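You operate a simulated robot arm through the tools that you are given. There is no shell and no other tool.

Carry out the task below with a simulated robot arm. There is one attempt and no reset: what you move stays moved.

## Task
Fit the yellow guard, switch the mains on and start the belt forward.
Fine: the guard goes over the drum bearing, before the mains go on.

It is judged by the outcome, as a careful person would: the job done as asked, and still so three seconds after it is handed in. It fails if anything else is knocked over, pushed out of place, dropped, spilled or broken.

## Robot
A 7-joint arm with a three-finger gripper, fixed in place. Base frame: the origin is at the foot of the arm, x ahead of it, y to its left, z up. Readings come in mm, degrees, newtons and seconds.
Its first joint turns from -166.0 to 166.0 degrees. Payload 2.69 kg.
The tool frame sits at the grasp point between the pads (the TCP): z along the fingers, y along the line on which they close. The tips reach 30 mm beyond it. The gripper opens to 128 mm. The gripper's body begins 117 mm behind the TCP.
Orientation is told as [roll, pitch, yaw] about the base's x, y, z axes, in that order, counted from this pose: with the fingers straight down and closing along the base's y, the tool's x points along the base's -x, its y along +y and its z along -z.

## Interface
- The arm moves only by the tool nudge_tool. Its argument "moves" is a list of rows, each an object of numbers (a shift or turn left out is 0, a gripper value left out holds the last): "x", "y", "z": the shift along the base's x, y, z in units of 40 mm (1.0 is 40 mm); "wx", "wy", "wz": the turn, a rotation vector about the base's x, y, z in units of 5 degrees (1.0 is 5 degrees). In form: [{"x": .., "y": .., "z": .., "wx": .., "wy": .., "wz": ..}, ...]. A call has 1 to 20 rows; each row shifts and turns the commanded pose from where the row before left it. "hand" is the closure in counts, from 0 (fully open) to 255 (shut), set as the call begins (left out, the last holds). A call with a number of a shift or a turn outside -1 to 1 is refused whole. A row lasts 0.2 s, in which the tool goes at most 50 mm and 8.6 degrees; a call with a longer step from one row to the next is refused whole, and so is a gripper value outside its range. Where a pose cannot be reached the arm comes as near as it can. A force on the tool above 40 N (or 10 N above the force at the start of the call, whichever is more), or a blocked arm, ends the call early, and 0.2 s more pass. Each finger halts on what it meets, pressing with about 40 N; the grip force reading is that of the motor and also rises with nothing between the fingers. The clock runs only during rows and for 0.2 s after the last one: add rows that do not move to give the fingers time. It gives the time, the measured TCP pose, the force on the tool (base axes), the opening and the grip force at its end, in the units of the frame above (readings bear some noise), with the torque about the TCP (base axes, N m) and any sound that the robot's microphone picked up.
- Cameras (640 x 400 px; columns grow to the right, rows downward): "scene" is fixed at [51.2, -510.6, 1606.6]; the picture's right is [0.13, -0.99, 0.00], its down [-0.62, -0.08, -0.78] and it looks along [0.78, 0.11, -0.62] (base axes); focal length 326 px, centre (320, 200). "wrist" rides on the gripper at [58, 54, -131] in the tool frame; the picture's right is [-0.68, 0.74, 0.00], its down [-0.62, -0.57, -0.55] and it looks along [-0.40, -0.37, 0.84] (tool axes); focal length 234 px, centre (320, 200). There is no depth. A picture from a camera that has moved, and an enlarged one, comes with that camera's place and axes in the base frame and with its lens. The place of the scene camera against the robot may be out by one fixed shift of up to 25 mm in any direction.
- camera(camera): a new picture of that camera. It takes no simulated time.
- slide_trunk(by): slides the trunk up (or, below 0, down) by that many mm; the arm rides with it, the base frame stays. It gives what a move gives, with no picture.
- zoom(camera, box): a new picture of the part [left, top, right, bottom] of that camera's present view, enlarged. It takes no simulated time.
- job_done(): hands the job in; it is judged then, once.

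Places have to be worked out from the pictures, the camera data and where the tool is seen. Open the gripper and draw the arm clear of the work before you hand the job in, unless the task says otherwise.

The tools are called after "Request:" as name(argument=value, ...) on one line, values as JSON. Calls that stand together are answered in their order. nudge_tool: Moves the arm, as the interface text tells. Its arguments: {"type":"object","properties":{"moves":{"type":"array","items":{"type":"object","properties":{"x":{"type":"number"},"y":{"type":"number"},"z":{"type":"number"},"wx":{"type":"number"},"wy":{"type":"number"},"wz":{"type":"number"}}}},"hand":{"type":"number"}},"required":["moves"]} The other tools are called the same way: slide_trunk (by) slides the trunk up or down; camera (camera) takes a picture; zoom (camera, box) takes an enlarged picture of a part of a camera's view; job_done () hands the job in.

At the start:

```text
t: 0.0
ee_pos: [563.7, -319.9, 1316.8]
tcp_rot: [0.0, 0.0, 0.0]
ft_force: [-0.2, 0.3, 0.1]
ft_torque: [0.02, 0.01, -0.03]
grip_width: 128.1
gripper_force: 0.1
trunk travel left (down, up): [-150.0, 200.0]
```

scene: 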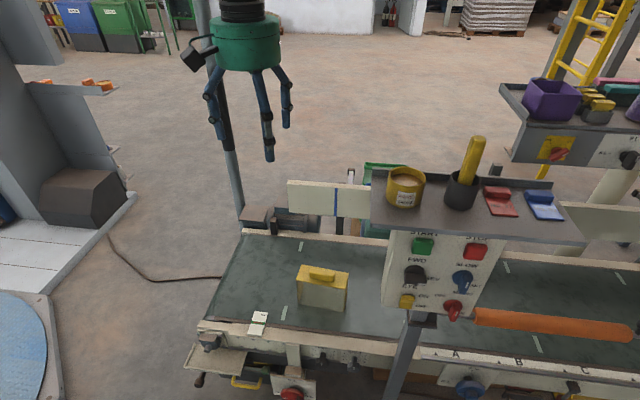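
wrist: 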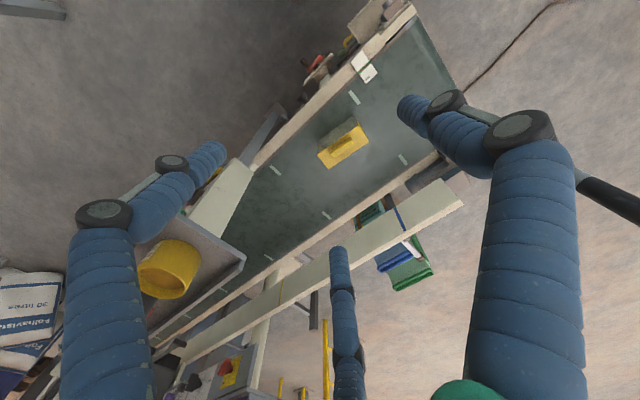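

I start by looking closer at the scene: the belt, the panel and the shelves, to identify the guard, mains switch and the forward control.

Request:
zoom(camera="scene", box=[370, 160, 590, 330])

Request:
zoom(camera="scene", box=[180, 200, 380, 400])

Request:
zoom(camera="scene", box=[480, 40, 640, 200])

Request:
zoom(camera="wrist", box=[240, 20, 480, 200])

```text
2.35 times, centred on (480, 245) of scene
camera zoom: at [51.2, -510.6, 1606.6], right [0.13, -0.99, 0.0], down [-0.62, -0.08, -0.78], along [0.78, 0.11, -0.62], focal length 768 px, centre (-56, 94)
```

zoom: 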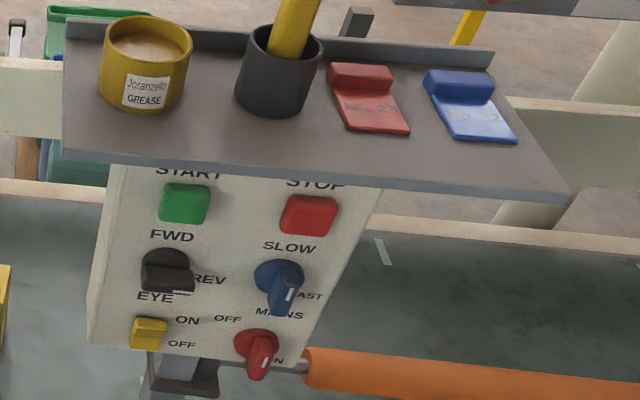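

```text
2.00 times, centred on (280, 300) of scene
camera zoom: at [51.2, -510.6, 1606.6], right [0.13, -0.99, 0.0], down [-0.62, -0.08, -0.78], along [0.78, 0.11, -0.62], focal length 653 px, centre (400, 0)
```

zoom: 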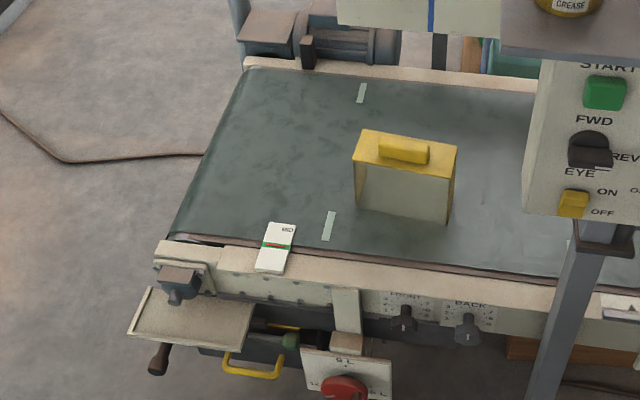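

```text
2.50 times, centred on (560, 120) of scene
camera zoom: at [51.2, -510.6, 1606.6], right [0.13, -0.99, 0.0], down [-0.62, -0.08, -0.78], along [0.78, 0.11, -0.62], focal length 816 px, centre (-280, 400)
```

zoom: 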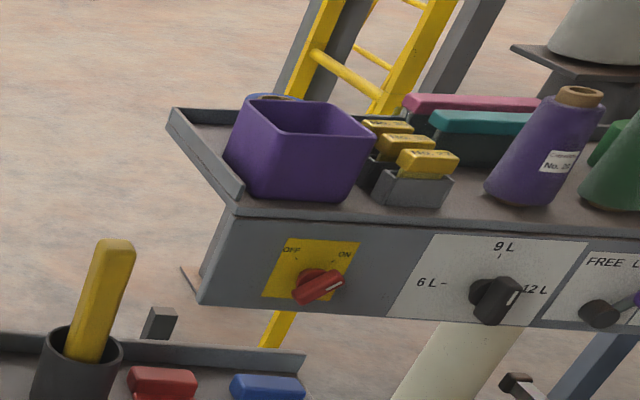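

```text
2.22 times, centred on (360, 110) of wrist
camera zoom: at [504.8, -265.9, 1451.2], right [0.68, 0.74, 0.0], down [0.62, -0.57, 0.55], along [0.4, -0.37, -0.84], focal length 520 px, centre (231, 400)
```

zoom: 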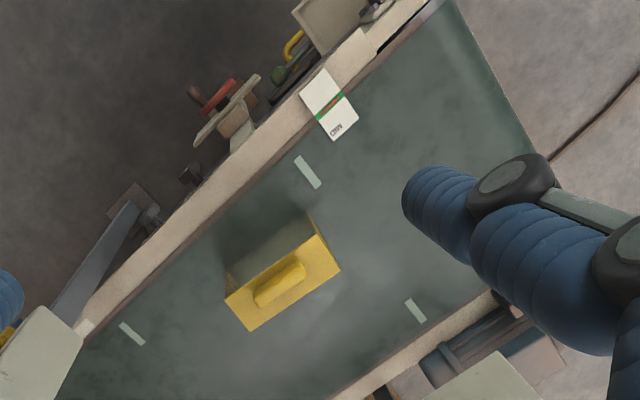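

The yellow-topped box on the belt looks like the guard. I zoom in on possible drum-bearing places at the belt's end, and the panel.

Request:
zoom(camera="scene", box=[180, 310, 280, 400])

Request:
zoom(camera="scene", box=[230, 190, 330, 260])

Request:
zoom(camera="scene", box=[285, 255, 360, 320])

Request:
zoom(camera="scene", box=[380, 220, 500, 320])

Request:
zoom(camera="wrist", box=[290, 0, 440, 100])

Request:
zoom(camera="scene", box=[270, 310, 640, 400])

```text
4.44 times, centred on (230, 355) of scene
camera zoom: at [51.2, -510.6, 1606.6], right [0.13, -0.99, 0.0], down [-0.62, -0.08, -0.78], along [0.78, 0.11, -0.62], focal length 1450 px, centre (720, -489)
```

zoom: 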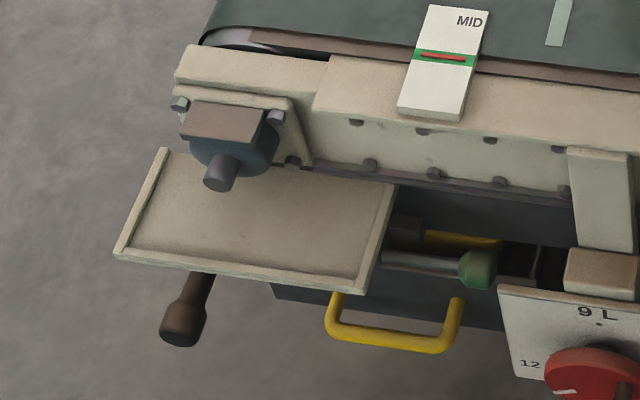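

```text
5.71 times, centred on (280, 225) of scene
camera zoom: at [51.2, -510.6, 1606.6], right [0.13, -0.99, 0.0], down [-0.62, -0.08, -0.78], along [0.78, 0.11, -0.62], focal length 1864 px, centre (549, 57)
```

zoom: 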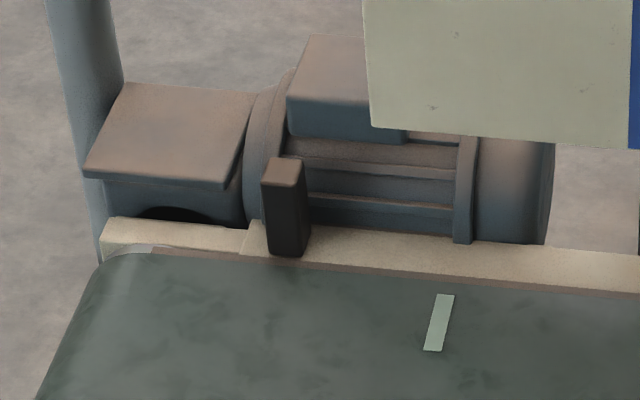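

```text
6.15 times, centred on (322, 288) of scene
camera zoom: at [51.2, -510.6, 1606.6], right [0.13, -0.99, 0.0], down [-0.62, -0.08, -0.78], along [0.78, 0.11, -0.62], focal length 2008 px, centre (305, -338)
```

zoom: 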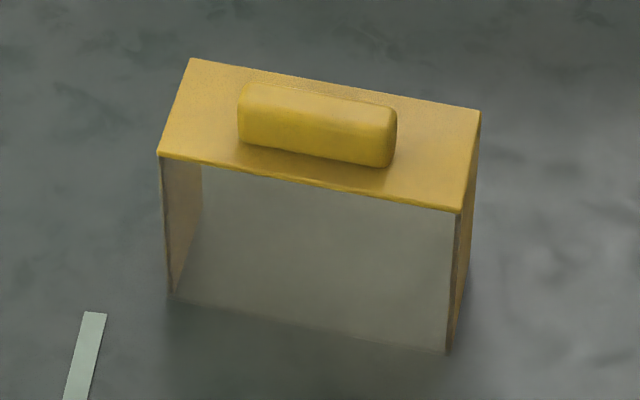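

```text
4.00 times, centred on (440, 270) of scene
camera zoom: at [51.2, -510.6, 1606.6], right [0.13, -0.99, 0.0], down [-0.62, -0.08, -0.78], along [0.78, 0.11, -0.62], focal length 1305 px, centre (-160, -80)
```

zoom: 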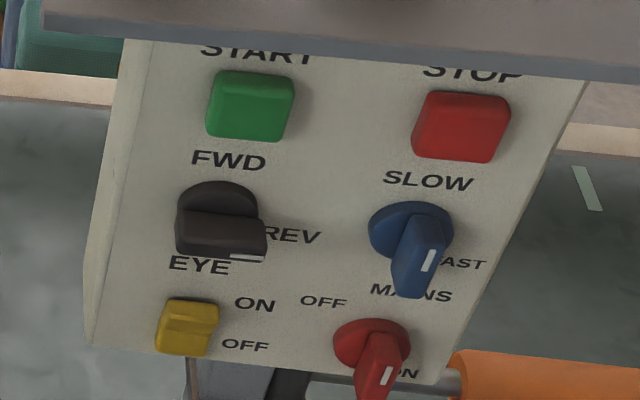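

```text
4.00 times, centred on (365, 50) of wrist
camera zoom: at [504.8, -265.9, 1451.2], right [0.68, 0.74, 0.0], down [0.62, -0.57, 0.55], along [0.4, -0.37, -0.84], focal length 937 px, centre (140, 800)
```

zoom: 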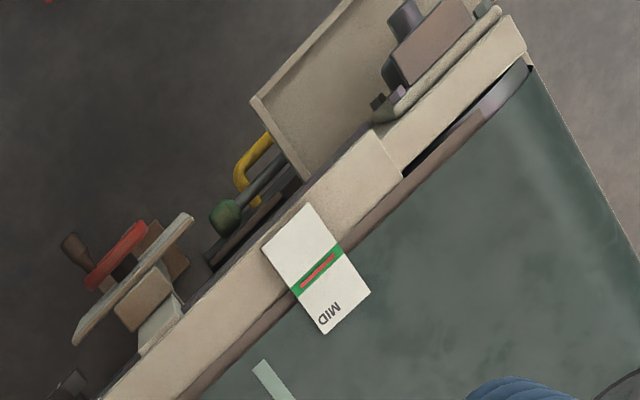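

```text
1.73 times, centred on (455, 355) of scene
camera zoom: at [51.2, -510.6, 1606.6], right [0.13, -0.99, 0.0], down [-0.62, -0.08, -0.78], along [0.78, 0.11, -0.62], focal length 564 px, centre (86, -68)
```

zoom: 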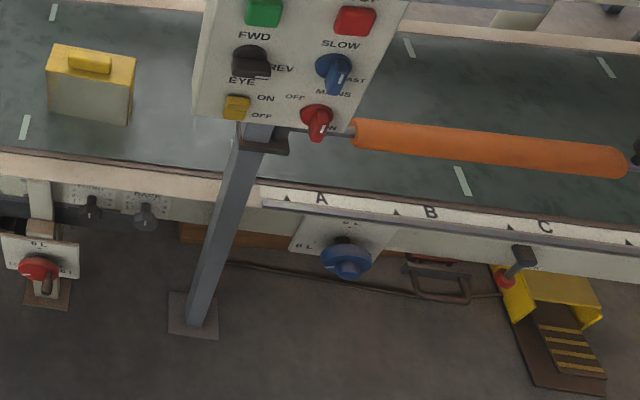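

I look closer at the gripper itself in the scene to understand the finger geometry before moving.

Request:
zoom(camera="scene", box=[180, 0, 330, 180])

Request:
nudge_tool(hand=150, moves=[{"x": 0}, {"x": 0}, {"x": 0}])

Request:
zoom(camera="scene", box=[180, 0, 330, 180])

Request:
camera(camera="wrist")

```text
2.22 times, centred on (255, 90) of scene
camera zoom: at [51.2, -510.6, 1606.6], right [0.13, -0.99, 0.0], down [-0.62, -0.08, -0.78], along [0.78, 0.11, -0.62], focal length 725 px, centre (464, 444)
```

zoom: 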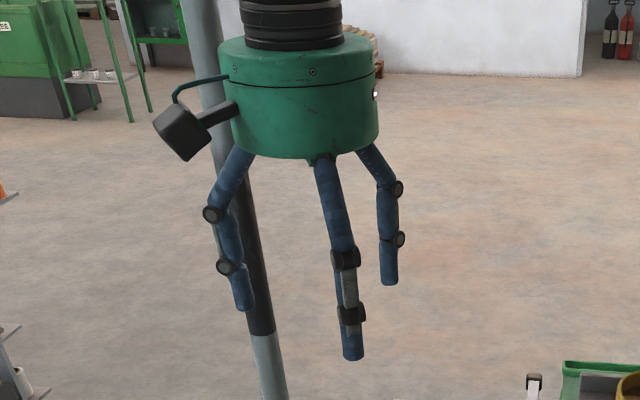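

```text
t: 0.8
ee_pos: [564.2, -319.3, 1318.6]
tcp_rot: [0.0, 0.0, 0.0]
ft_force: [0.5, -0.9, -0.4]
ft_torque: [0.04, 0.0, -0.02]
grip_width: 52.9
gripper_force: 0.0
trunk travel left (down, up): [-150.0, 200.0]
```

```text
2.22 times, centred on (255, 90) of scene
camera zoom: at [51.2, -510.6, 1606.6], right [0.13, -0.99, 0.0], down [-0.62, -0.08, -0.78], along [0.78, 0.11, -0.62], focal length 725 px, centre (464, 444)
```

zoom: 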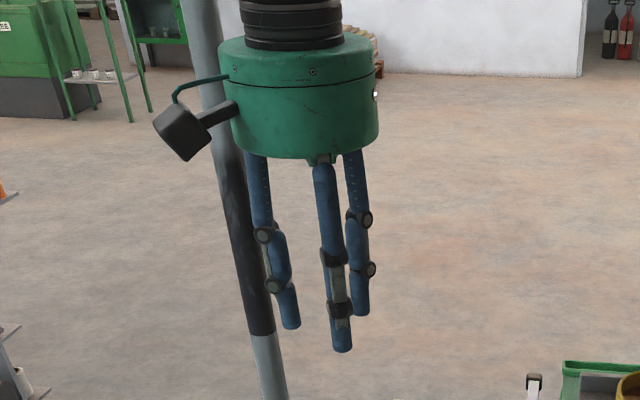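

```text
taken
camera wrist: at [504.8, -265.9, 1451.3], right [0.68, 0.74, 0.0], down [0.62, -0.57, 0.55], along [0.4, -0.37, -0.84], focal length 234 px, centre (320, 200)
```

wrist: 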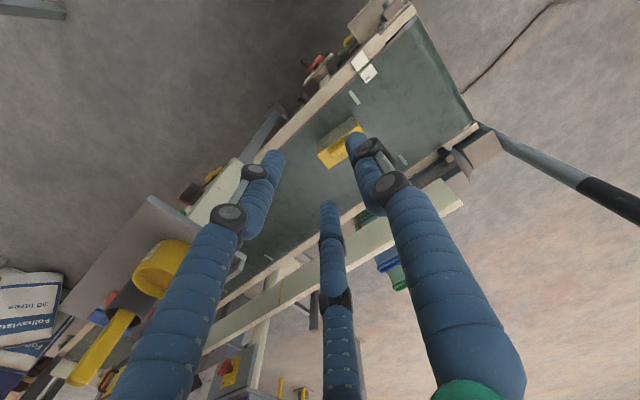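

The panel stands at roughly x≈510, y≈-690, z≈970–1140 and the guard near (752,-394,730). I descend in free space toward the guard to inspect it with the wrist camera.

Request:
nudge_tool(hand=0, moves=[{"x": 0.24, "z": -0.96}, {"x": 0.24, "z": -0.96}, {"x": 0.24, "z": -0.96}, {"x": 0.24, "z": -0.96}, {"x": 0.24, "z": -0.96}, {"x": 0.24, "z": -0.96}, {"x": 0.24, "z": -0.96}, {"x": 0.24, "z": -0.96}, {"x": 0.24, "z": -0.96}])

Request:
camera(camera="wrist")

Request:
camera(camera="scene")

```text
t: 2.8
ee_pos: [650.6, -320.0, 971.8]
tcp_rot: [-0.1, 0.0, 0.0]
ft_force: [-0.1, 0.0, -0.4]
ft_torque: [-0.01, -0.02, 0.01]
grip_width: 127.8
gripper_force: 0.0
trunk travel left (down, up): [-150.0, 200.0]
```

```text
taken
camera wrist: at [591.5, -265.5, 1103.9], right [0.68, 0.74, 0.0], down [0.62, -0.57, 0.55], along [0.4, -0.37, -0.84], focal length 234 px, centre (320, 200)
```

wrist: 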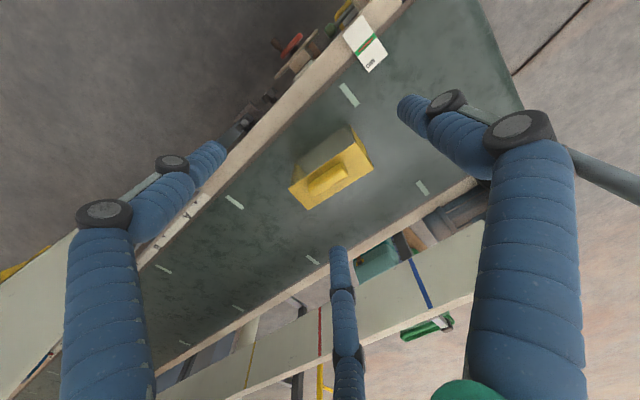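

```text
taken
```

scene: 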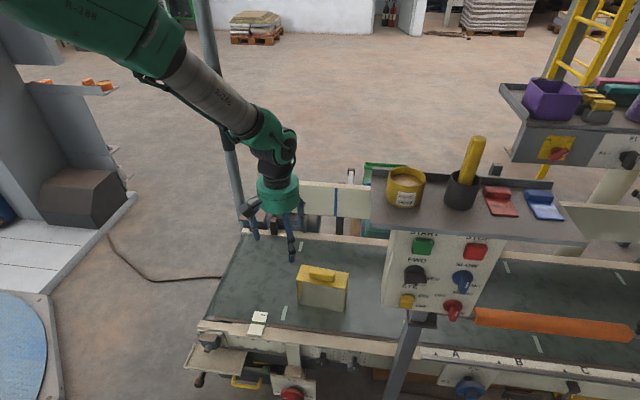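

The arm moves freely. I zoom in on the guard in the wrist view to see which sides are open.

Request:
zoom(camera="wrist", box=[270, 110, 400, 220])

Request:
zoom(camera="wrist", box=[220, 0, 420, 120])

Request:
zoom(camera="scene", box=[180, 290, 360, 400])

```text
3.64 times, centred on (335, 165) of wrist
camera zoom: at [591.5, -265.5, 1103.9], right [0.68, 0.74, 0.0], down [0.62, -0.57, 0.55], along [0.4, -0.37, -0.84], focal length 852 px, centre (266, 327)
```

zoom: 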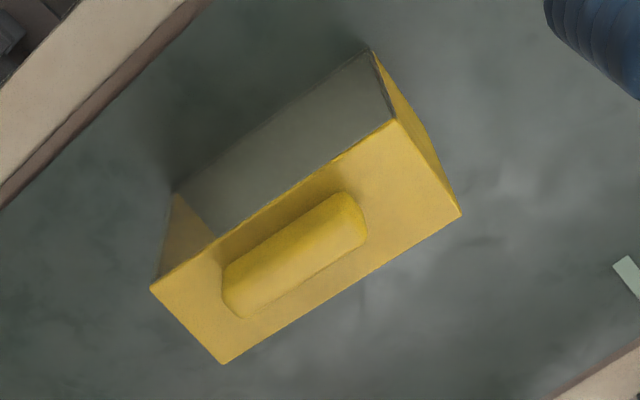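

```text
3.20 times, centred on (320, 60) of wrist
camera zoom: at [591.5, -265.5, 1103.9], right [0.68, 0.74, 0.0], down [0.62, -0.57, 0.55], along [0.4, -0.37, -0.84], focal length 749 px, centre (320, 648)
```

zoom: 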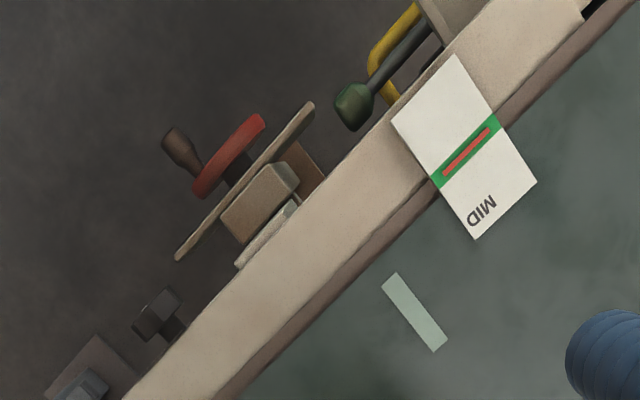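

```text
3.56 times, centred on (270, 345) of scene
camera zoom: at [51.2, -510.6, 1606.6], right [0.13, -0.99, 0.0], down [-0.62, -0.08, -0.78], along [0.78, 0.11, -0.62], focal length 1160 px, centre (498, -316)
```

zoom: 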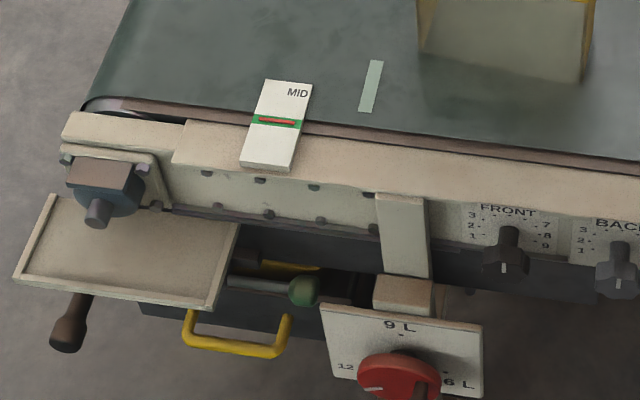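

The guard reads as a ~160×64×124 mm cover with a clear -x face, centred near (763,-398), top at z≈698, yawed about -5.5°. Next I move over to inspect the bearing and its tray.

Request:
nudge_tool(moves=[{"x": -0.43, "y": 0.92, "z": -0.43}, {"x": -0.43, "y": 0.92, "z": -0.43}, {"x": -0.43, "y": 0.92, "z": -0.43}, {"x": -0.43, "y": 0.92, "z": -0.43}, {"x": -0.43, "y": 0.92, "z": -0.43}, {"x": -0.43, "y": 0.92, "z": -0.43}, {"x": -0.43, "y": 0.92, "z": -0.43}, {"x": -0.43, "y": 0.92, "z": -0.43}, {"x": -0.43, "y": 0.92, "z": -0.43}])

Request:
camera(camera="wrist")

Request:
camera(camera="scene")

```text
t: 4.8
ee_pos: [491.7, 12.9, 819.3]
tcp_rot: [0.0, 0.0, 0.1]
ft_force: [-0.3, 0.9, 0.9]
ft_torque: [0.06, 0.02, -0.02]
grip_width: 128.0
gripper_force: 0.1
trunk travel left (down, up): [-150.0, 200.0]
```

```text
taken
camera wrist: at [434.3, 66.6, 952.0], right [0.68, 0.74, 0.0], down [0.62, -0.57, 0.55], along [0.4, -0.37, -0.84], focal length 234 px, centre (320, 200)
```

wrist: 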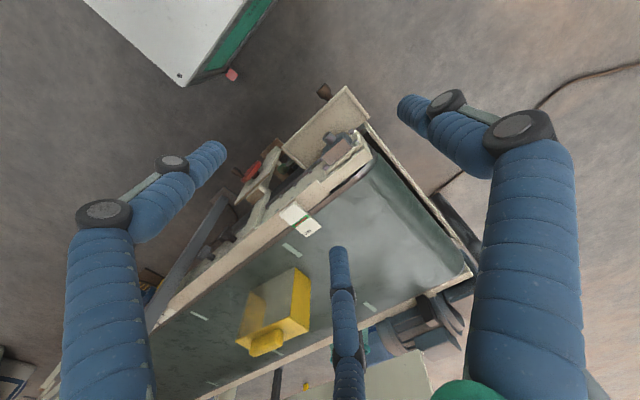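

```text
taken
```

scene: 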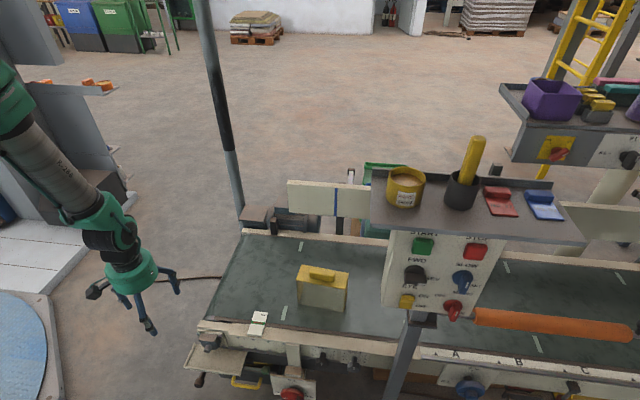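

I zoom in on the bearing and tray, and on the guard from this angle.

Request:
zoom(camera="wrist", box=[270, 70, 400, 200])

Request:
zoom(camera="wrist", box=[210, 250, 330, 370])

```text
3.08 times, centred on (335, 135) of wrist
camera zoom: at [434.3, 66.6, 952.0], right [0.68, 0.74, 0.0], down [0.62, -0.57, 0.55], along [0.4, -0.37, -0.84], focal length 720 px, centre (274, 400)
```

zoom: 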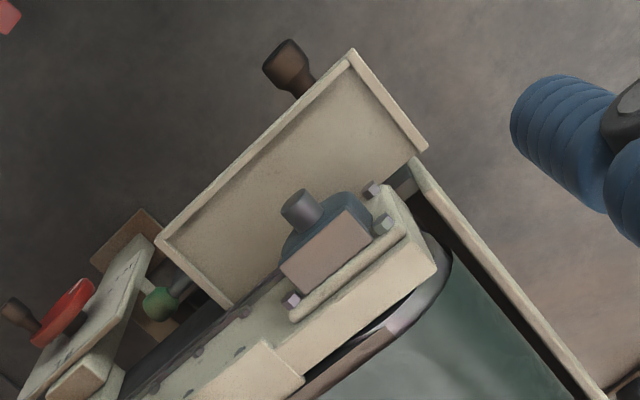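

```text
3.33 times, centred on (270, 310) of wrist
camera zoom: at [434.3, 66.6, 952.0], right [0.68, 0.74, 0.0], down [0.62, -0.57, 0.55], along [0.4, -0.37, -0.84], focal length 781 px, centre (487, -167)
```

zoom: 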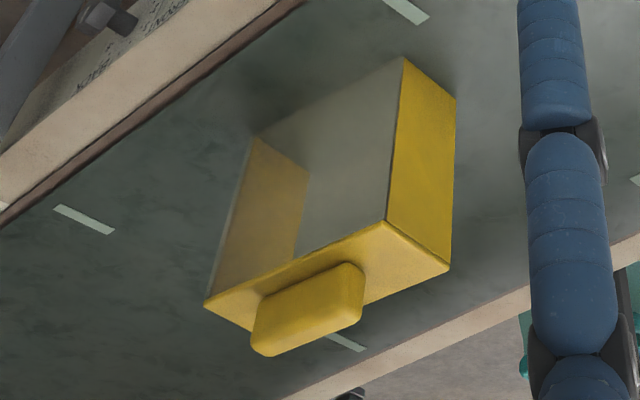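

The guard's -x side is a clear window and its back and bottom look open, matching the bearing bolted on the rail above the tray. I shift the camera sideways for a second view to triangulate the bearing and tray.

Request:
nudge_tool(moves=[{"x": 0.4, "y": 0.97, "z": -0.4}, {"x": 0.4, "y": 0.97, "z": -0.4}, {"x": 0.4, "y": 0.97, "z": -0.4}])

Request:
camera(camera="wrist")

Request:
zoom(camera="wrist", box=[200, 110, 340, 250])

```text
t: 5.6
ee_pos: [540.3, 129.1, 769.0]
tcp_rot: [0.0, 0.0, -0.1]
ft_force: [-0.9, -0.2, 0.7]
ft_torque: [0.05, -0.03, 0.0]
grip_width: 128.0
gripper_force: 0.0
trunk travel left (down, up): [-150.0, 200.0]
```

```text
taken
camera wrist: at [481.5, 183.2, 901.5], right [0.68, 0.74, 0.0], down [0.62, -0.57, 0.55], along [0.4, -0.37, -0.84], focal length 234 px, centre (320, 200)
```

wrist: 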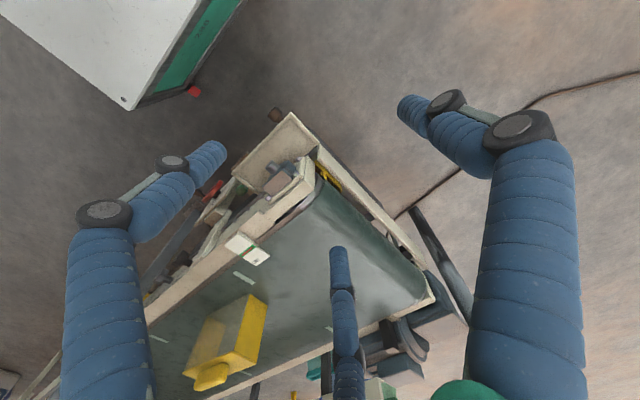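

```text
2.86 times, centred on (270, 180) of wrist
camera zoom: at [481.5, 183.2, 901.5], right [0.68, 0.74, 0.0], down [0.62, -0.57, 0.55], along [0.4, -0.37, -0.84], focal length 669 px, centre (463, 257)
```

zoom: 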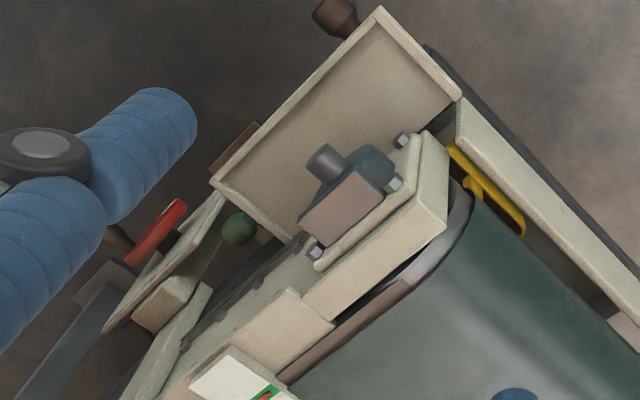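

Triangulation gives: tray rim z≈388, inner about x 528–, y -138…53; bearing axis at y≈-28, top z≈500, shaft tip x≈558, flange bolts at x≈598. Now I go above the guard, turning the tool so that the fingers close across the handle.

Request:
nudge_tool(moves=[{"x": 0.316, "y": -0.7735, "z": 0.134, "wz": 0.992}, {"x": 0.316, "y": -0.7735, "z": 0.134, "wz": 0.992}, {"x": 0.316, "y": -0.7735, "z": 0.134, "wz": 0.992}, {"x": 0.316, "y": -0.7735, "z": 0.134, "wz": 0.992}, {"x": 0.316, "y": -0.7735, "z": 0.134, "wz": 0.992}, {"x": 0.316, "y": -0.7735, "z": 0.134, "wz": 0.992}, {"x": 0.316, "y": -0.7735, "z": 0.134, "wz": 0.992}, {"x": 0.316, "y": -0.7735, "z": 0.134, "wz": 0.992}, {"x": 0.316, "y": -0.7735, "z": 0.134, "wz": 0.992}, {"x": 0.316, "y": -0.7735, "z": 0.134, "wz": 0.992}, {"x": 0.316, "y": -0.7735, "z": 0.134, "wz": 0.992}, {"x": 0.316, "y": -0.7735, "z": 0.134, "wz": 0.992}, {"x": 0.316, "y": -0.7735, "z": 0.134, "wz": 0.992}, {"x": 0.316, "y": -0.7735, "z": 0.134, "wz": 0.992}, {"x": 0.316, "y": -0.7735, "z": 0.134, "wz": 0.992}, {"x": 0.316, "y": -0.7735, "z": 0.134, "wz": 0.992}, {"x": 0.316, "y": -0.7735, "z": 0.134, "wz": 0.992}])

Request:
camera(camera="wrist")

Request:
camera(camera="scene")

```text
t: 9.2
ee_pos: [757.4, -397.6, 861.3]
tcp_rot: [0.0, -0.1, 84.4]
ft_force: [0.3, -0.1, 0.0]
ft_torque: [0.01, -0.03, 0.01]
grip_width: 127.9
gripper_force: 0.1
trunk travel left (down, up): [-150.0, 200.0]
```

```text
taken
camera wrist: at [698.6, -450.7, 994.8], right [-0.67, 0.75, 0.0], down [0.62, 0.56, 0.55], along [0.41, 0.37, -0.84], focal length 234 px, centre (320, 200)
```

wrist: 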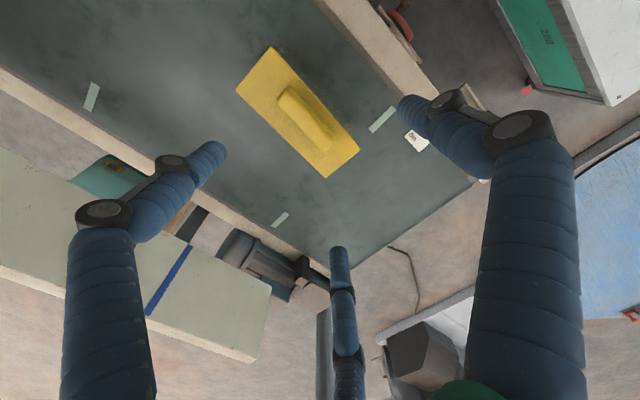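

```text
taken
```

scene: 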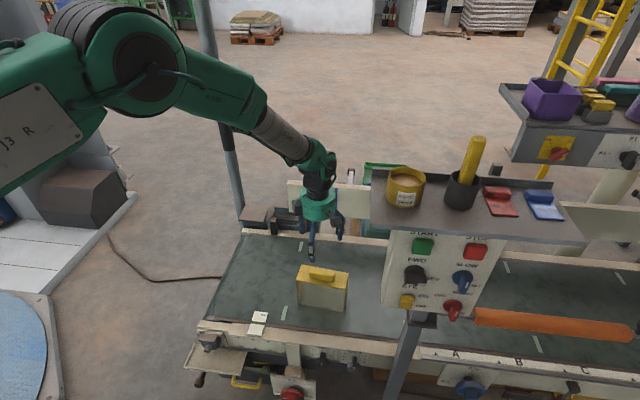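

The tool is over the guard. I zoom in on the guard to measure the handle centre and orientation accurately.

Request:
zoom(camera="wrist", box=[220, 30, 380, 190])

Request:
zoom(camera="scene", box=[270, 180, 380, 320])

```text
2.50 times, centred on (300, 110) of wrist
camera zoom: at [698.6, -450.7, 994.8], right [-0.67, 0.75, 0.0], down [0.62, 0.56, 0.55], along [0.41, 0.37, -0.84], focal length 585 px, centre (370, 425)
```

zoom: 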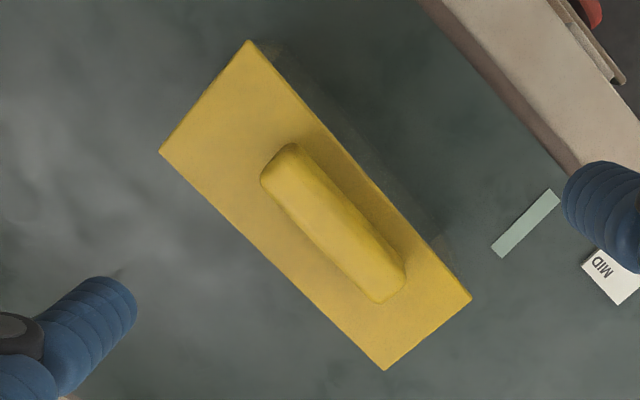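

```text
2.86 times, centred on (325, 250) of scene
camera zoom: at [51.2, -510.6, 1606.6], right [0.13, -0.99, 0.0], down [-0.62, -0.08, -0.78], along [0.78, 0.11, -0.62], focal length 932 px, centre (306, 57)
```

zoom: 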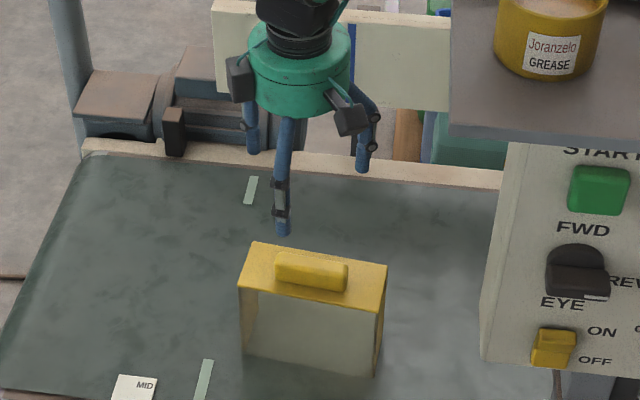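

Recomputed with this nearer view: the guard top is at z≈657, belt ≈520, guard ≈177×72×137 mm, centre (780,-411), yaw -5.5°. Fit in the tray is tight, so before grasping I take close views of the tray and bearing.

Request:
nudge_tool(moves=[{"x": -0.448, "y": 0.814, "z": -0.48}, {"x": -0.448, "y": 0.814, "z": -0.48}, {"x": -0.448, "y": 0.814, "z": -0.48}, {"x": -0.448, "y": 0.814, "z": -0.48}, {"x": -0.448, "y": 0.814, "z": -0.48}, {"x": -0.448, "y": 0.814, "z": -0.48}, {"x": -0.448, "y": 0.814, "z": -0.48}, {"x": -0.448, "y": 0.814, "z": -0.48}, {"x": -0.448, "y": 0.814, "z": -0.48}, {"x": -0.448, "y": 0.814, "z": -0.48}, {"x": -0.448, "y": 0.814, "z": -0.48, "wz": 0.12}])

Request:
camera(camera="wrist")

Request:
zoom(camera="wrist", box=[220, 0, 420, 200])

```text
t: 11.6
ee_pos: [560.5, -36.0, 653.7]
tcp_rot: [0.1, 0.0, 84.9]
ft_force: [-0.3, 0.0, 0.7]
ft_torque: [0.02, 0.03, -0.02]
grip_width: 127.9
gripper_force: 0.1
trunk travel left (down, up): [-150.0, 200.0]
```

```text
taken
camera wrist: at [502.3, -90.6, 786.1], right [-0.67, 0.74, 0.0], down [0.62, 0.56, 0.55], along [0.41, 0.37, -0.84], focal length 234 px, centre (320, 200)
```

wrist: 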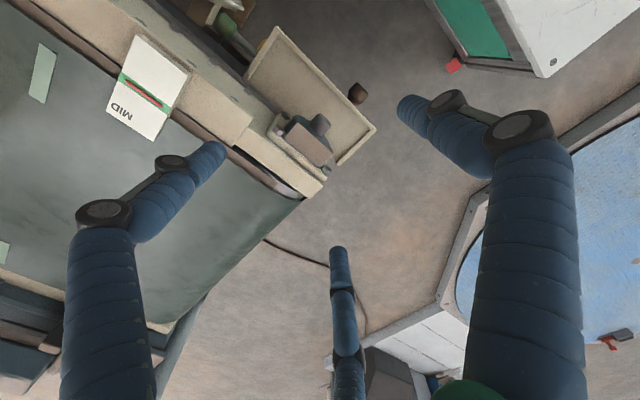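

```text
2.00 times, centred on (320, 100) of wrist
camera zoom: at [502.3, -90.6, 786.1], right [-0.67, 0.74, 0.0], down [0.62, 0.56, 0.55], along [0.41, 0.37, -0.84], focal length 468 px, centre (320, 400)
```

zoom: 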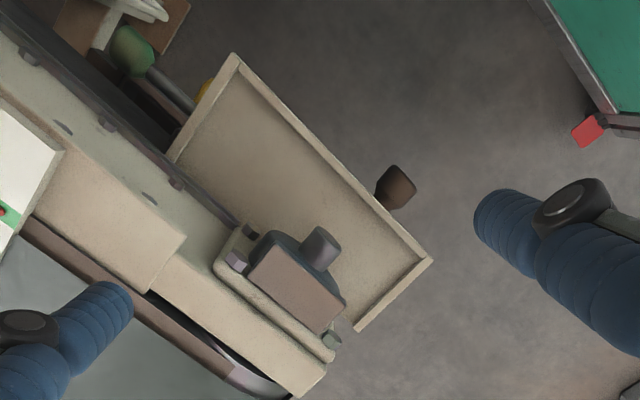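

I zoom in tighter on the tray and bearing to measure rim thickness, flange and beam faces.

Request:
zoom(camera="wrist", box=[240, 60, 400, 200])

Request:
zoom(camera="wrist", box=[200, 10, 340, 130])

Request:
zoom(camera="scene", box=[175, 310, 275, 400])

```text
2.86 times, centred on (320, 130) of wrist
camera zoom: at [502.3, -90.6, 786.1], right [-0.67, 0.74, 0.0], down [0.62, 0.56, 0.55], along [0.41, 0.37, -0.84], focal length 669 px, centre (320, 400)
```

zoom: 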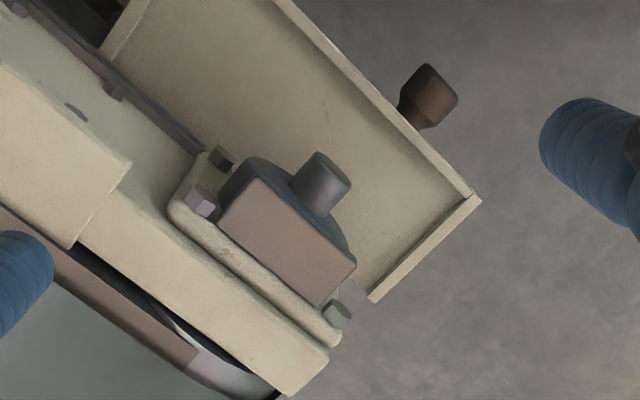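

```text
3.33 times, centred on (270, 70) of wrist
camera zoom: at [502.3, -90.6, 786.1], right [-0.67, 0.74, 0.0], down [0.62, 0.56, 0.55], along [0.41, 0.37, -0.84], focal length 781 px, centre (487, 633)
```

zoom: 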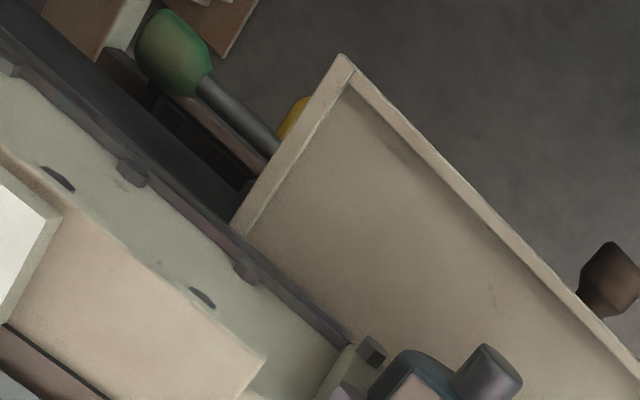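

```text
4.44 times, centred on (225, 355) of scene
camera zoom: at [51.2, -510.6, 1606.6], right [0.13, -0.99, 0.0], down [-0.62, -0.08, -0.78], along [0.78, 0.11, -0.62], focal length 1450 px, centre (742, -489)
```

zoom: 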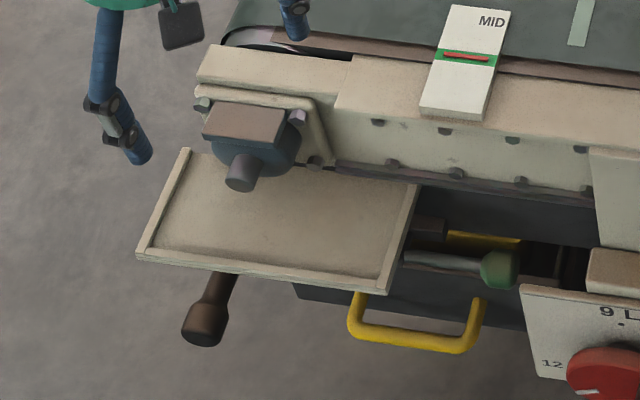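

To see the true profile of tray, beam and bearing (x–z), I move to the +y side of the bearing, un-yaw, and tilt the tool so the wrist camera looks along the beam.

Request:
nudge_tool(moves=[{"x": -0.1, "y": 0.23, "wz": -1}, {"x": -0.1, "y": 0.23, "wz": -1}, {"x": -0.1, "y": 0.23, "wz": -1}, {"x": -0.1, "y": 0.23, "wz": -1}, {"x": -0.1, "y": 0.23, "wz": -1}, {"x": -0.1, "y": 0.23, "wz": -1}, {"x": -0.1, "y": 0.23, "wz": -1}, {"x": -0.1, "y": 0.23, "wz": -1}, {"x": -0.1, "y": 0.23, "wz": -1}, {"x": -0.1, "y": 0.23, "wz": -1}, {"x": -0.1, "y": 0.23, "wz": -1}, {"x": -0.1, "y": 0.23, "wz": -1}, {"x": -0.1, "y": 0.23, "wz": -1}, {"x": -0.1, "y": 0.23, "wz": -1}, {"x": -0.1, "y": 0.23, "wz": -1}, {"x": -0.1, "y": 0.23, "wz": -1}, {"x": -0.1, "y": 0.23, "wz": -0.98}])

Request:
nudge_tool(moves=[{"x": -0.0, "y": 0.1, "z": -0.2, "wx": -1}, {"y": 0.1, "z": -0.2, "wx": -1}, {"y": 0.1, "z": -0.2, "wx": -1}, {"y": 0.1, "z": -0.2, "wx": -1}, {"y": 0.1, "z": -0.3, "wx": -1}, {"y": 0.1, "z": -0.3, "wx": -1}, {"y": 0.1, "z": -0.3, "wx": -1}, {"y": 0.1, "z": -0.3, "wx": -1}])

Request:
camera(camera="wrist")

Request:
camera(camera="scene")

```text
t: 15.2
ee_pos: [491.4, 118.5, 650.9]
tcp_rot: [-0.1, 0.0, -0.1]
ft_force: [0.4, -0.2, 0.7]
ft_torque: [0.02, -0.02, 0.0]
grip_width: 127.8
gripper_force: 0.0
trunk travel left (down, up): [-150.0, 200.0]
```

```text
t: 17.0
ee_pos: [492.2, 150.5, 571.9]
tcp_rot: [-40.1, 0.0, -0.1]
ft_force: [-0.3, -0.6, 0.4]
ft_torque: [0.05, 0.0, -0.02]
grip_width: 128.4
gripper_force: 0.2
trunk travel left (down, up): [-150.0, 200.0]
```

```text
taken
camera wrist: at [433.6, 276.3, 638.7], right [0.68, 0.56, -0.47], down [0.62, -0.08, 0.78], along [0.4, -0.82, -0.4], focal length 234 px, centre (320, 200)
```

wrist: 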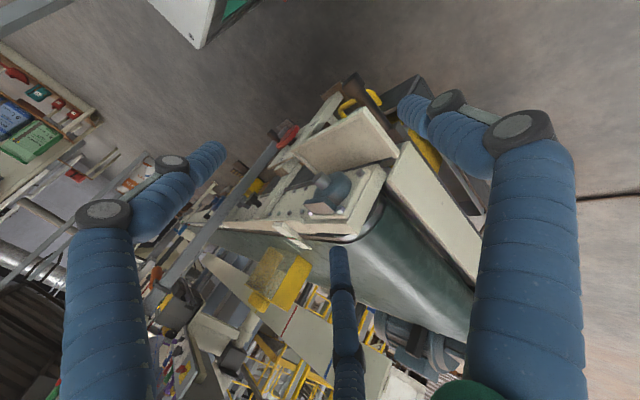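

```text
taken
```

scene: 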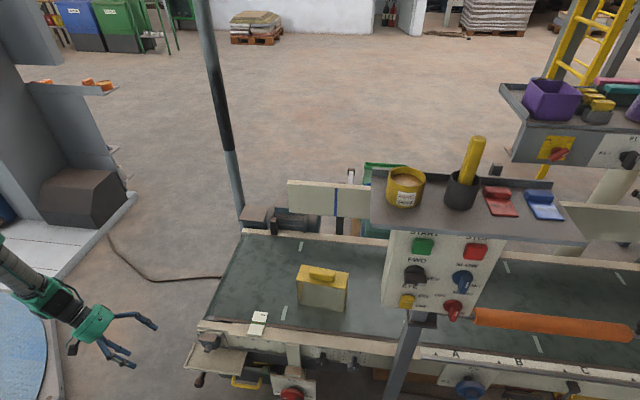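

I zoom in on this end-on view of the bearing, tray and beam.

Request:
zoom(camera="wrist", box=[270, 90, 410, 250])

Request:
zoom(camera="wrist", box=[230, 220, 330, 330])

```text
2.50 times, centred on (340, 170) of wrist
camera zoom: at [433.6, 276.3, 638.7], right [0.68, 0.56, -0.47], down [0.62, -0.08, 0.78], along [0.4, -0.82, -0.4], focal length 585 px, centre (270, 275)
```

zoom: 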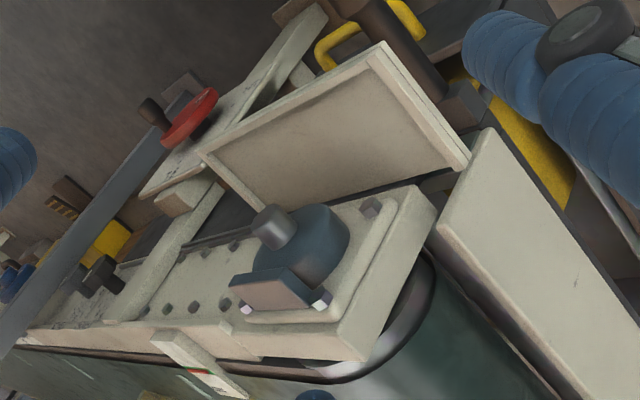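

```text
3.64 times, centred on (280, 275) of wrist
camera zoom: at [433.6, 276.3, 638.7], right [0.68, 0.56, -0.47], down [0.62, -0.08, 0.78], along [0.4, -0.82, -0.4], focal length 852 px, centre (466, -73)
```

zoom: 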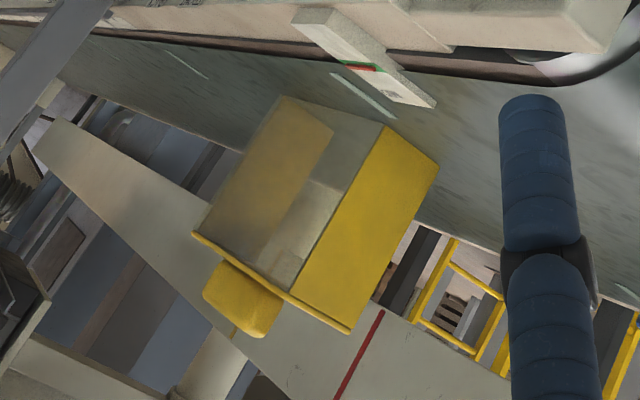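

I enlarge this view further around the beam side, flange and the tray floor.

Request:
zoom(camera="wrist", box=[285, 130, 365, 230])

Request:
zoom(camera="wrist", box=[330, 90, 420, 180])

```text
4.00 times, centred on (325, 180) of wrist
camera zoom: at [433.6, 276.3, 638.7], right [0.68, 0.56, -0.47], down [0.62, -0.08, 0.78], along [0.4, -0.82, -0.4], focal length 937 px, centre (300, 280)
```

zoom: 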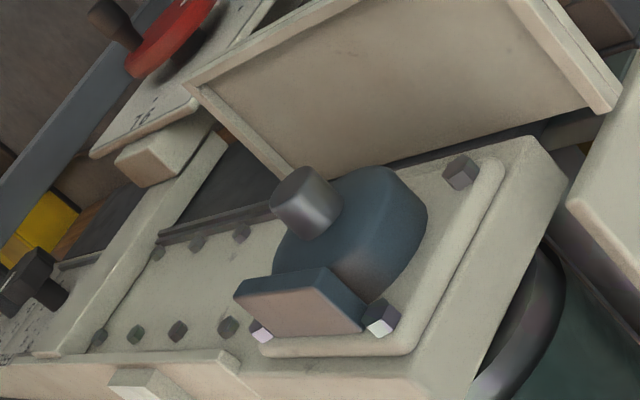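

```text
4.44 times, centred on (375, 135) of wrist
camera zoom: at [433.6, 276.3, 638.7], right [0.68, 0.56, -0.47], down [0.62, -0.08, 0.78], along [0.4, -0.82, -0.4], focal length 1041 px, centre (76, 489)
```

zoom: 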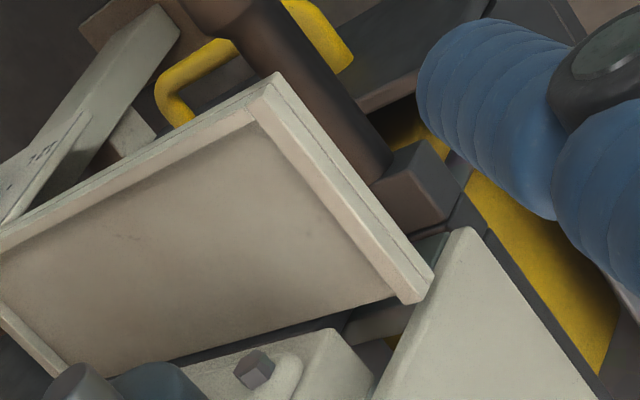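

The face profile is clear now: beam face x≈611, bolts/ledge to ≈608, tray lip outer x≈524. For an exact fit I take a straight-down view over the tray by levelling the wrist camera.

Request:
nudge_tool(moves=[{"z": 0.3, "wx": 1}, {"z": 0.3, "wx": 1}, {"z": 0.3, "wx": 1}, {"z": 0.3, "wx": 1}, {"x": 0.2, "y": -0.4, "z": 0.2, "wx": 1}, {"x": 0.2, "y": -0.4, "z": 0.2, "wx": 1}, {"x": 0.2, "y": -0.4, "z": 0.2, "wx": 1}, {"x": 0.2, "y": -0.5, "z": 0.2, "wx": 1}, {"x": 0.15, "y": -0.5, "wx": 0.64, "wy": 0.692}, {"x": 0.15, "y": -0.5, "wx": 0.64, "wy": 0.692}, {"x": 0.15, "y": -0.5, "wx": 0.64, "wy": 0.692}, {"x": 0.15, "y": -0.5, "wx": 0.64, "wy": 0.692}, {"x": 0.15, "y": -0.5, "wx": 0.64, "wy": 0.692}, {"x": 0.15, "y": -0.5, "wx": 0.64, "wy": 0.692}, {"x": 0.15, "y": -0.14, "wx": 0.64, "wy": 0.692}])

Request:
camera(camera="wrist")

```text
t: 20.2
ee_pos: [565.9, -44.0, 650.5]
tcp_rot: [23.9, 23.6, 5.1]
ft_force: [0.1, -0.4, 0.1]
ft_torque: [0.0, -0.04, 0.03]
grip_width: 127.9
gripper_force: 0.0
trunk travel left (down, up): [-150.0, 200.0]
```

```text
taken
camera wrist: at [569.8, -47.5, 805.2], right [0.68, 0.74, 0.0], down [0.74, -0.68, 0.0], along [0.0, 0.0, -1.0], focal length 234 px, centre (320, 200)
```

wrist: 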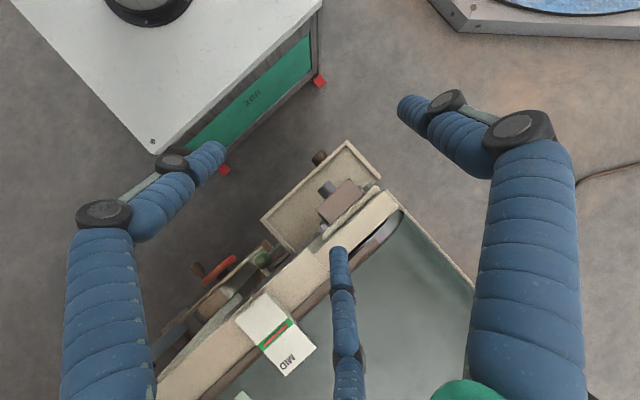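

The camera now looks straight down at the tray. I zoom in to measure the plan.

Request:
zoom(camera="wrist", box=[250, 130, 400, 270])

Request:
zoom(camera="wrist", box=[255, 190, 335, 260])

Request:
zoom(camera="wrist", box=[310, 135, 390, 205])

```text
2.86 times, centred on (325, 200) of wrist
camera zoom: at [569.8, -47.5, 805.2], right [0.68, 0.74, 0.0], down [0.74, -0.68, 0.0], along [0.0, 0.0, -1.0], focal length 669 px, centre (306, 200)
```

zoom: 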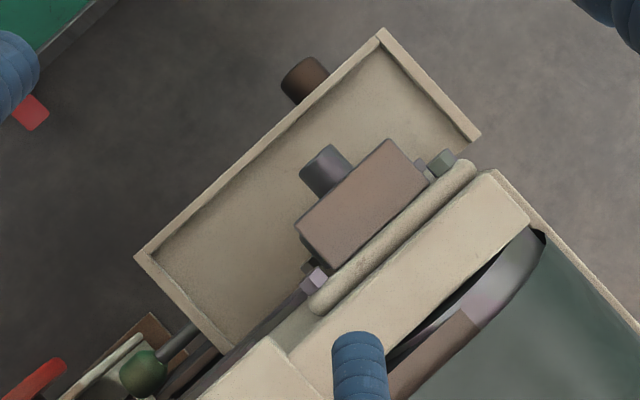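

```text
5.71 times, centred on (295, 225) of wrist
camera zoom: at [569.8, -47.5, 805.2], right [0.68, 0.74, 0.0], down [0.74, -0.68, 0.0], along [0.0, 0.0, -1.0], focal length 1338 px, centre (463, 57)
```

zoom: 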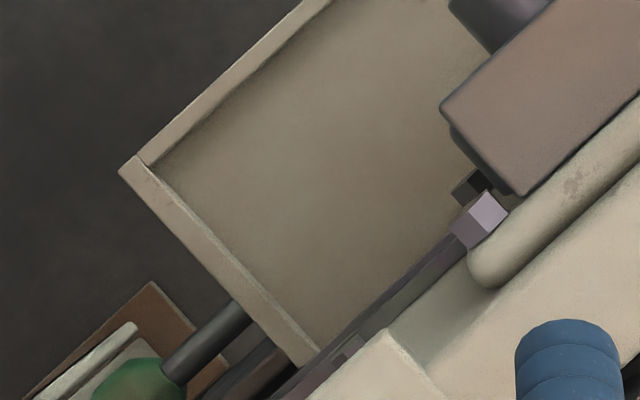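

```text
5.71 times, centred on (350, 170) of wrist
camera zoom: at [569.8, -47.5, 805.2], right [0.68, 0.74, 0.0], down [0.74, -0.68, 0.0], along [0.0, 0.0, -1.0], focal length 1338 px, centre (149, 371)
```

zoom: 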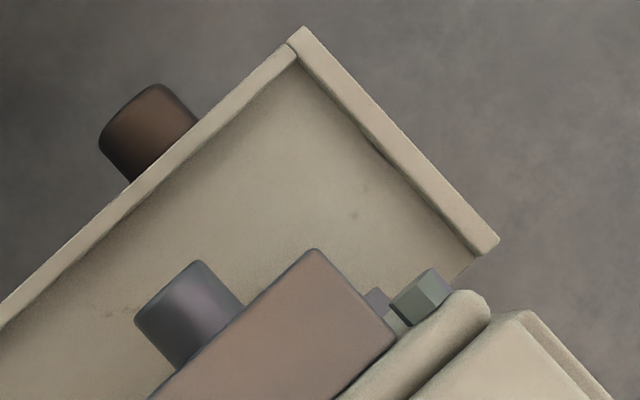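

Plan measured: tray inner front x≈529.5, inner y -144…54, beam cover edge x≈603.5 and ledge x≈605 for y<-102. The guard's depth is critical, so I measure it with the same straight-down view above the guard.

Request:
nudge_tool(moves=[{"x": 0.466, "y": -0.825, "z": 0.33}, {"x": 0.466, "y": -0.825, "z": 0.33}, {"x": 0.466, "y": -0.825, "z": 0.33}, {"x": 0.466, "y": -0.825, "z": 0.33}, {"x": 0.466, "y": -0.825, "z": 0.33}, {"x": 0.466, "y": -0.825, "z": 0.33}, {"x": 0.466, "y": -0.825, "z": 0.33}, {"x": 0.466, "y": -0.825, "z": 0.33}, {"x": 0.466, "y": -0.825, "z": 0.33}, {"x": 0.466, "y": -0.825, "z": 0.33}, {"x": 0.466, "y": -0.825, "z": 0.33}])

Request:
camera(camera="wrist")

Request:
zoom(camera="wrist", box=[250, 130, 390, 270])

```text
t: 22.6
ee_pos: [771.1, -407.6, 797.9]
tcp_rot: [23.8, 23.7, 5.0]
ft_force: [0.4, 0.7, -0.2]
ft_torque: [-0.01, 0.0, 0.02]
grip_width: 128.1
gripper_force: 0.0
trunk travel left (down, up): [-150.0, 200.0]
```

```text
taken
camera wrist: at [774.4, -411.8, 952.5], right [0.68, 0.74, 0.0], down [0.74, -0.68, 0.0], along [0.0, 0.0, -1.0], focal length 234 px, centre (320, 200)
```

wrist: 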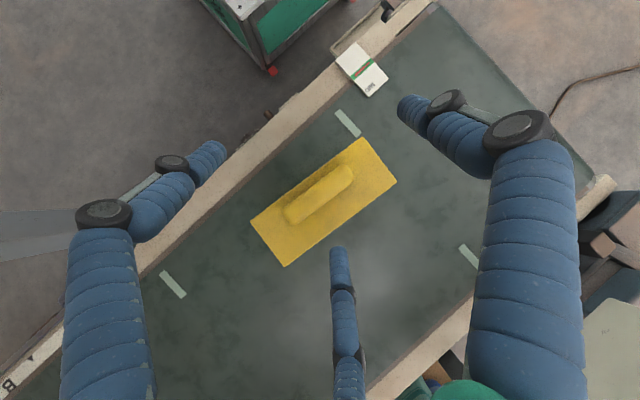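

```text
2.86 times, centred on (320, 200) of wrist
camera zoom: at [774.4, -411.8, 952.5], right [0.68, 0.74, 0.0], down [0.74, -0.68, 0.0], along [0.0, 0.0, -1.0], focal length 669 px, centre (320, 200)
```

zoom: 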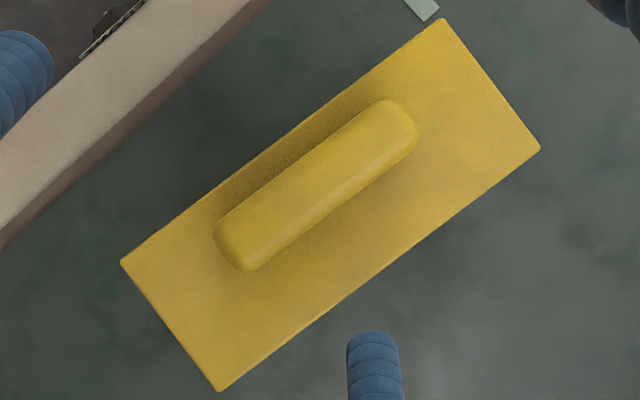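

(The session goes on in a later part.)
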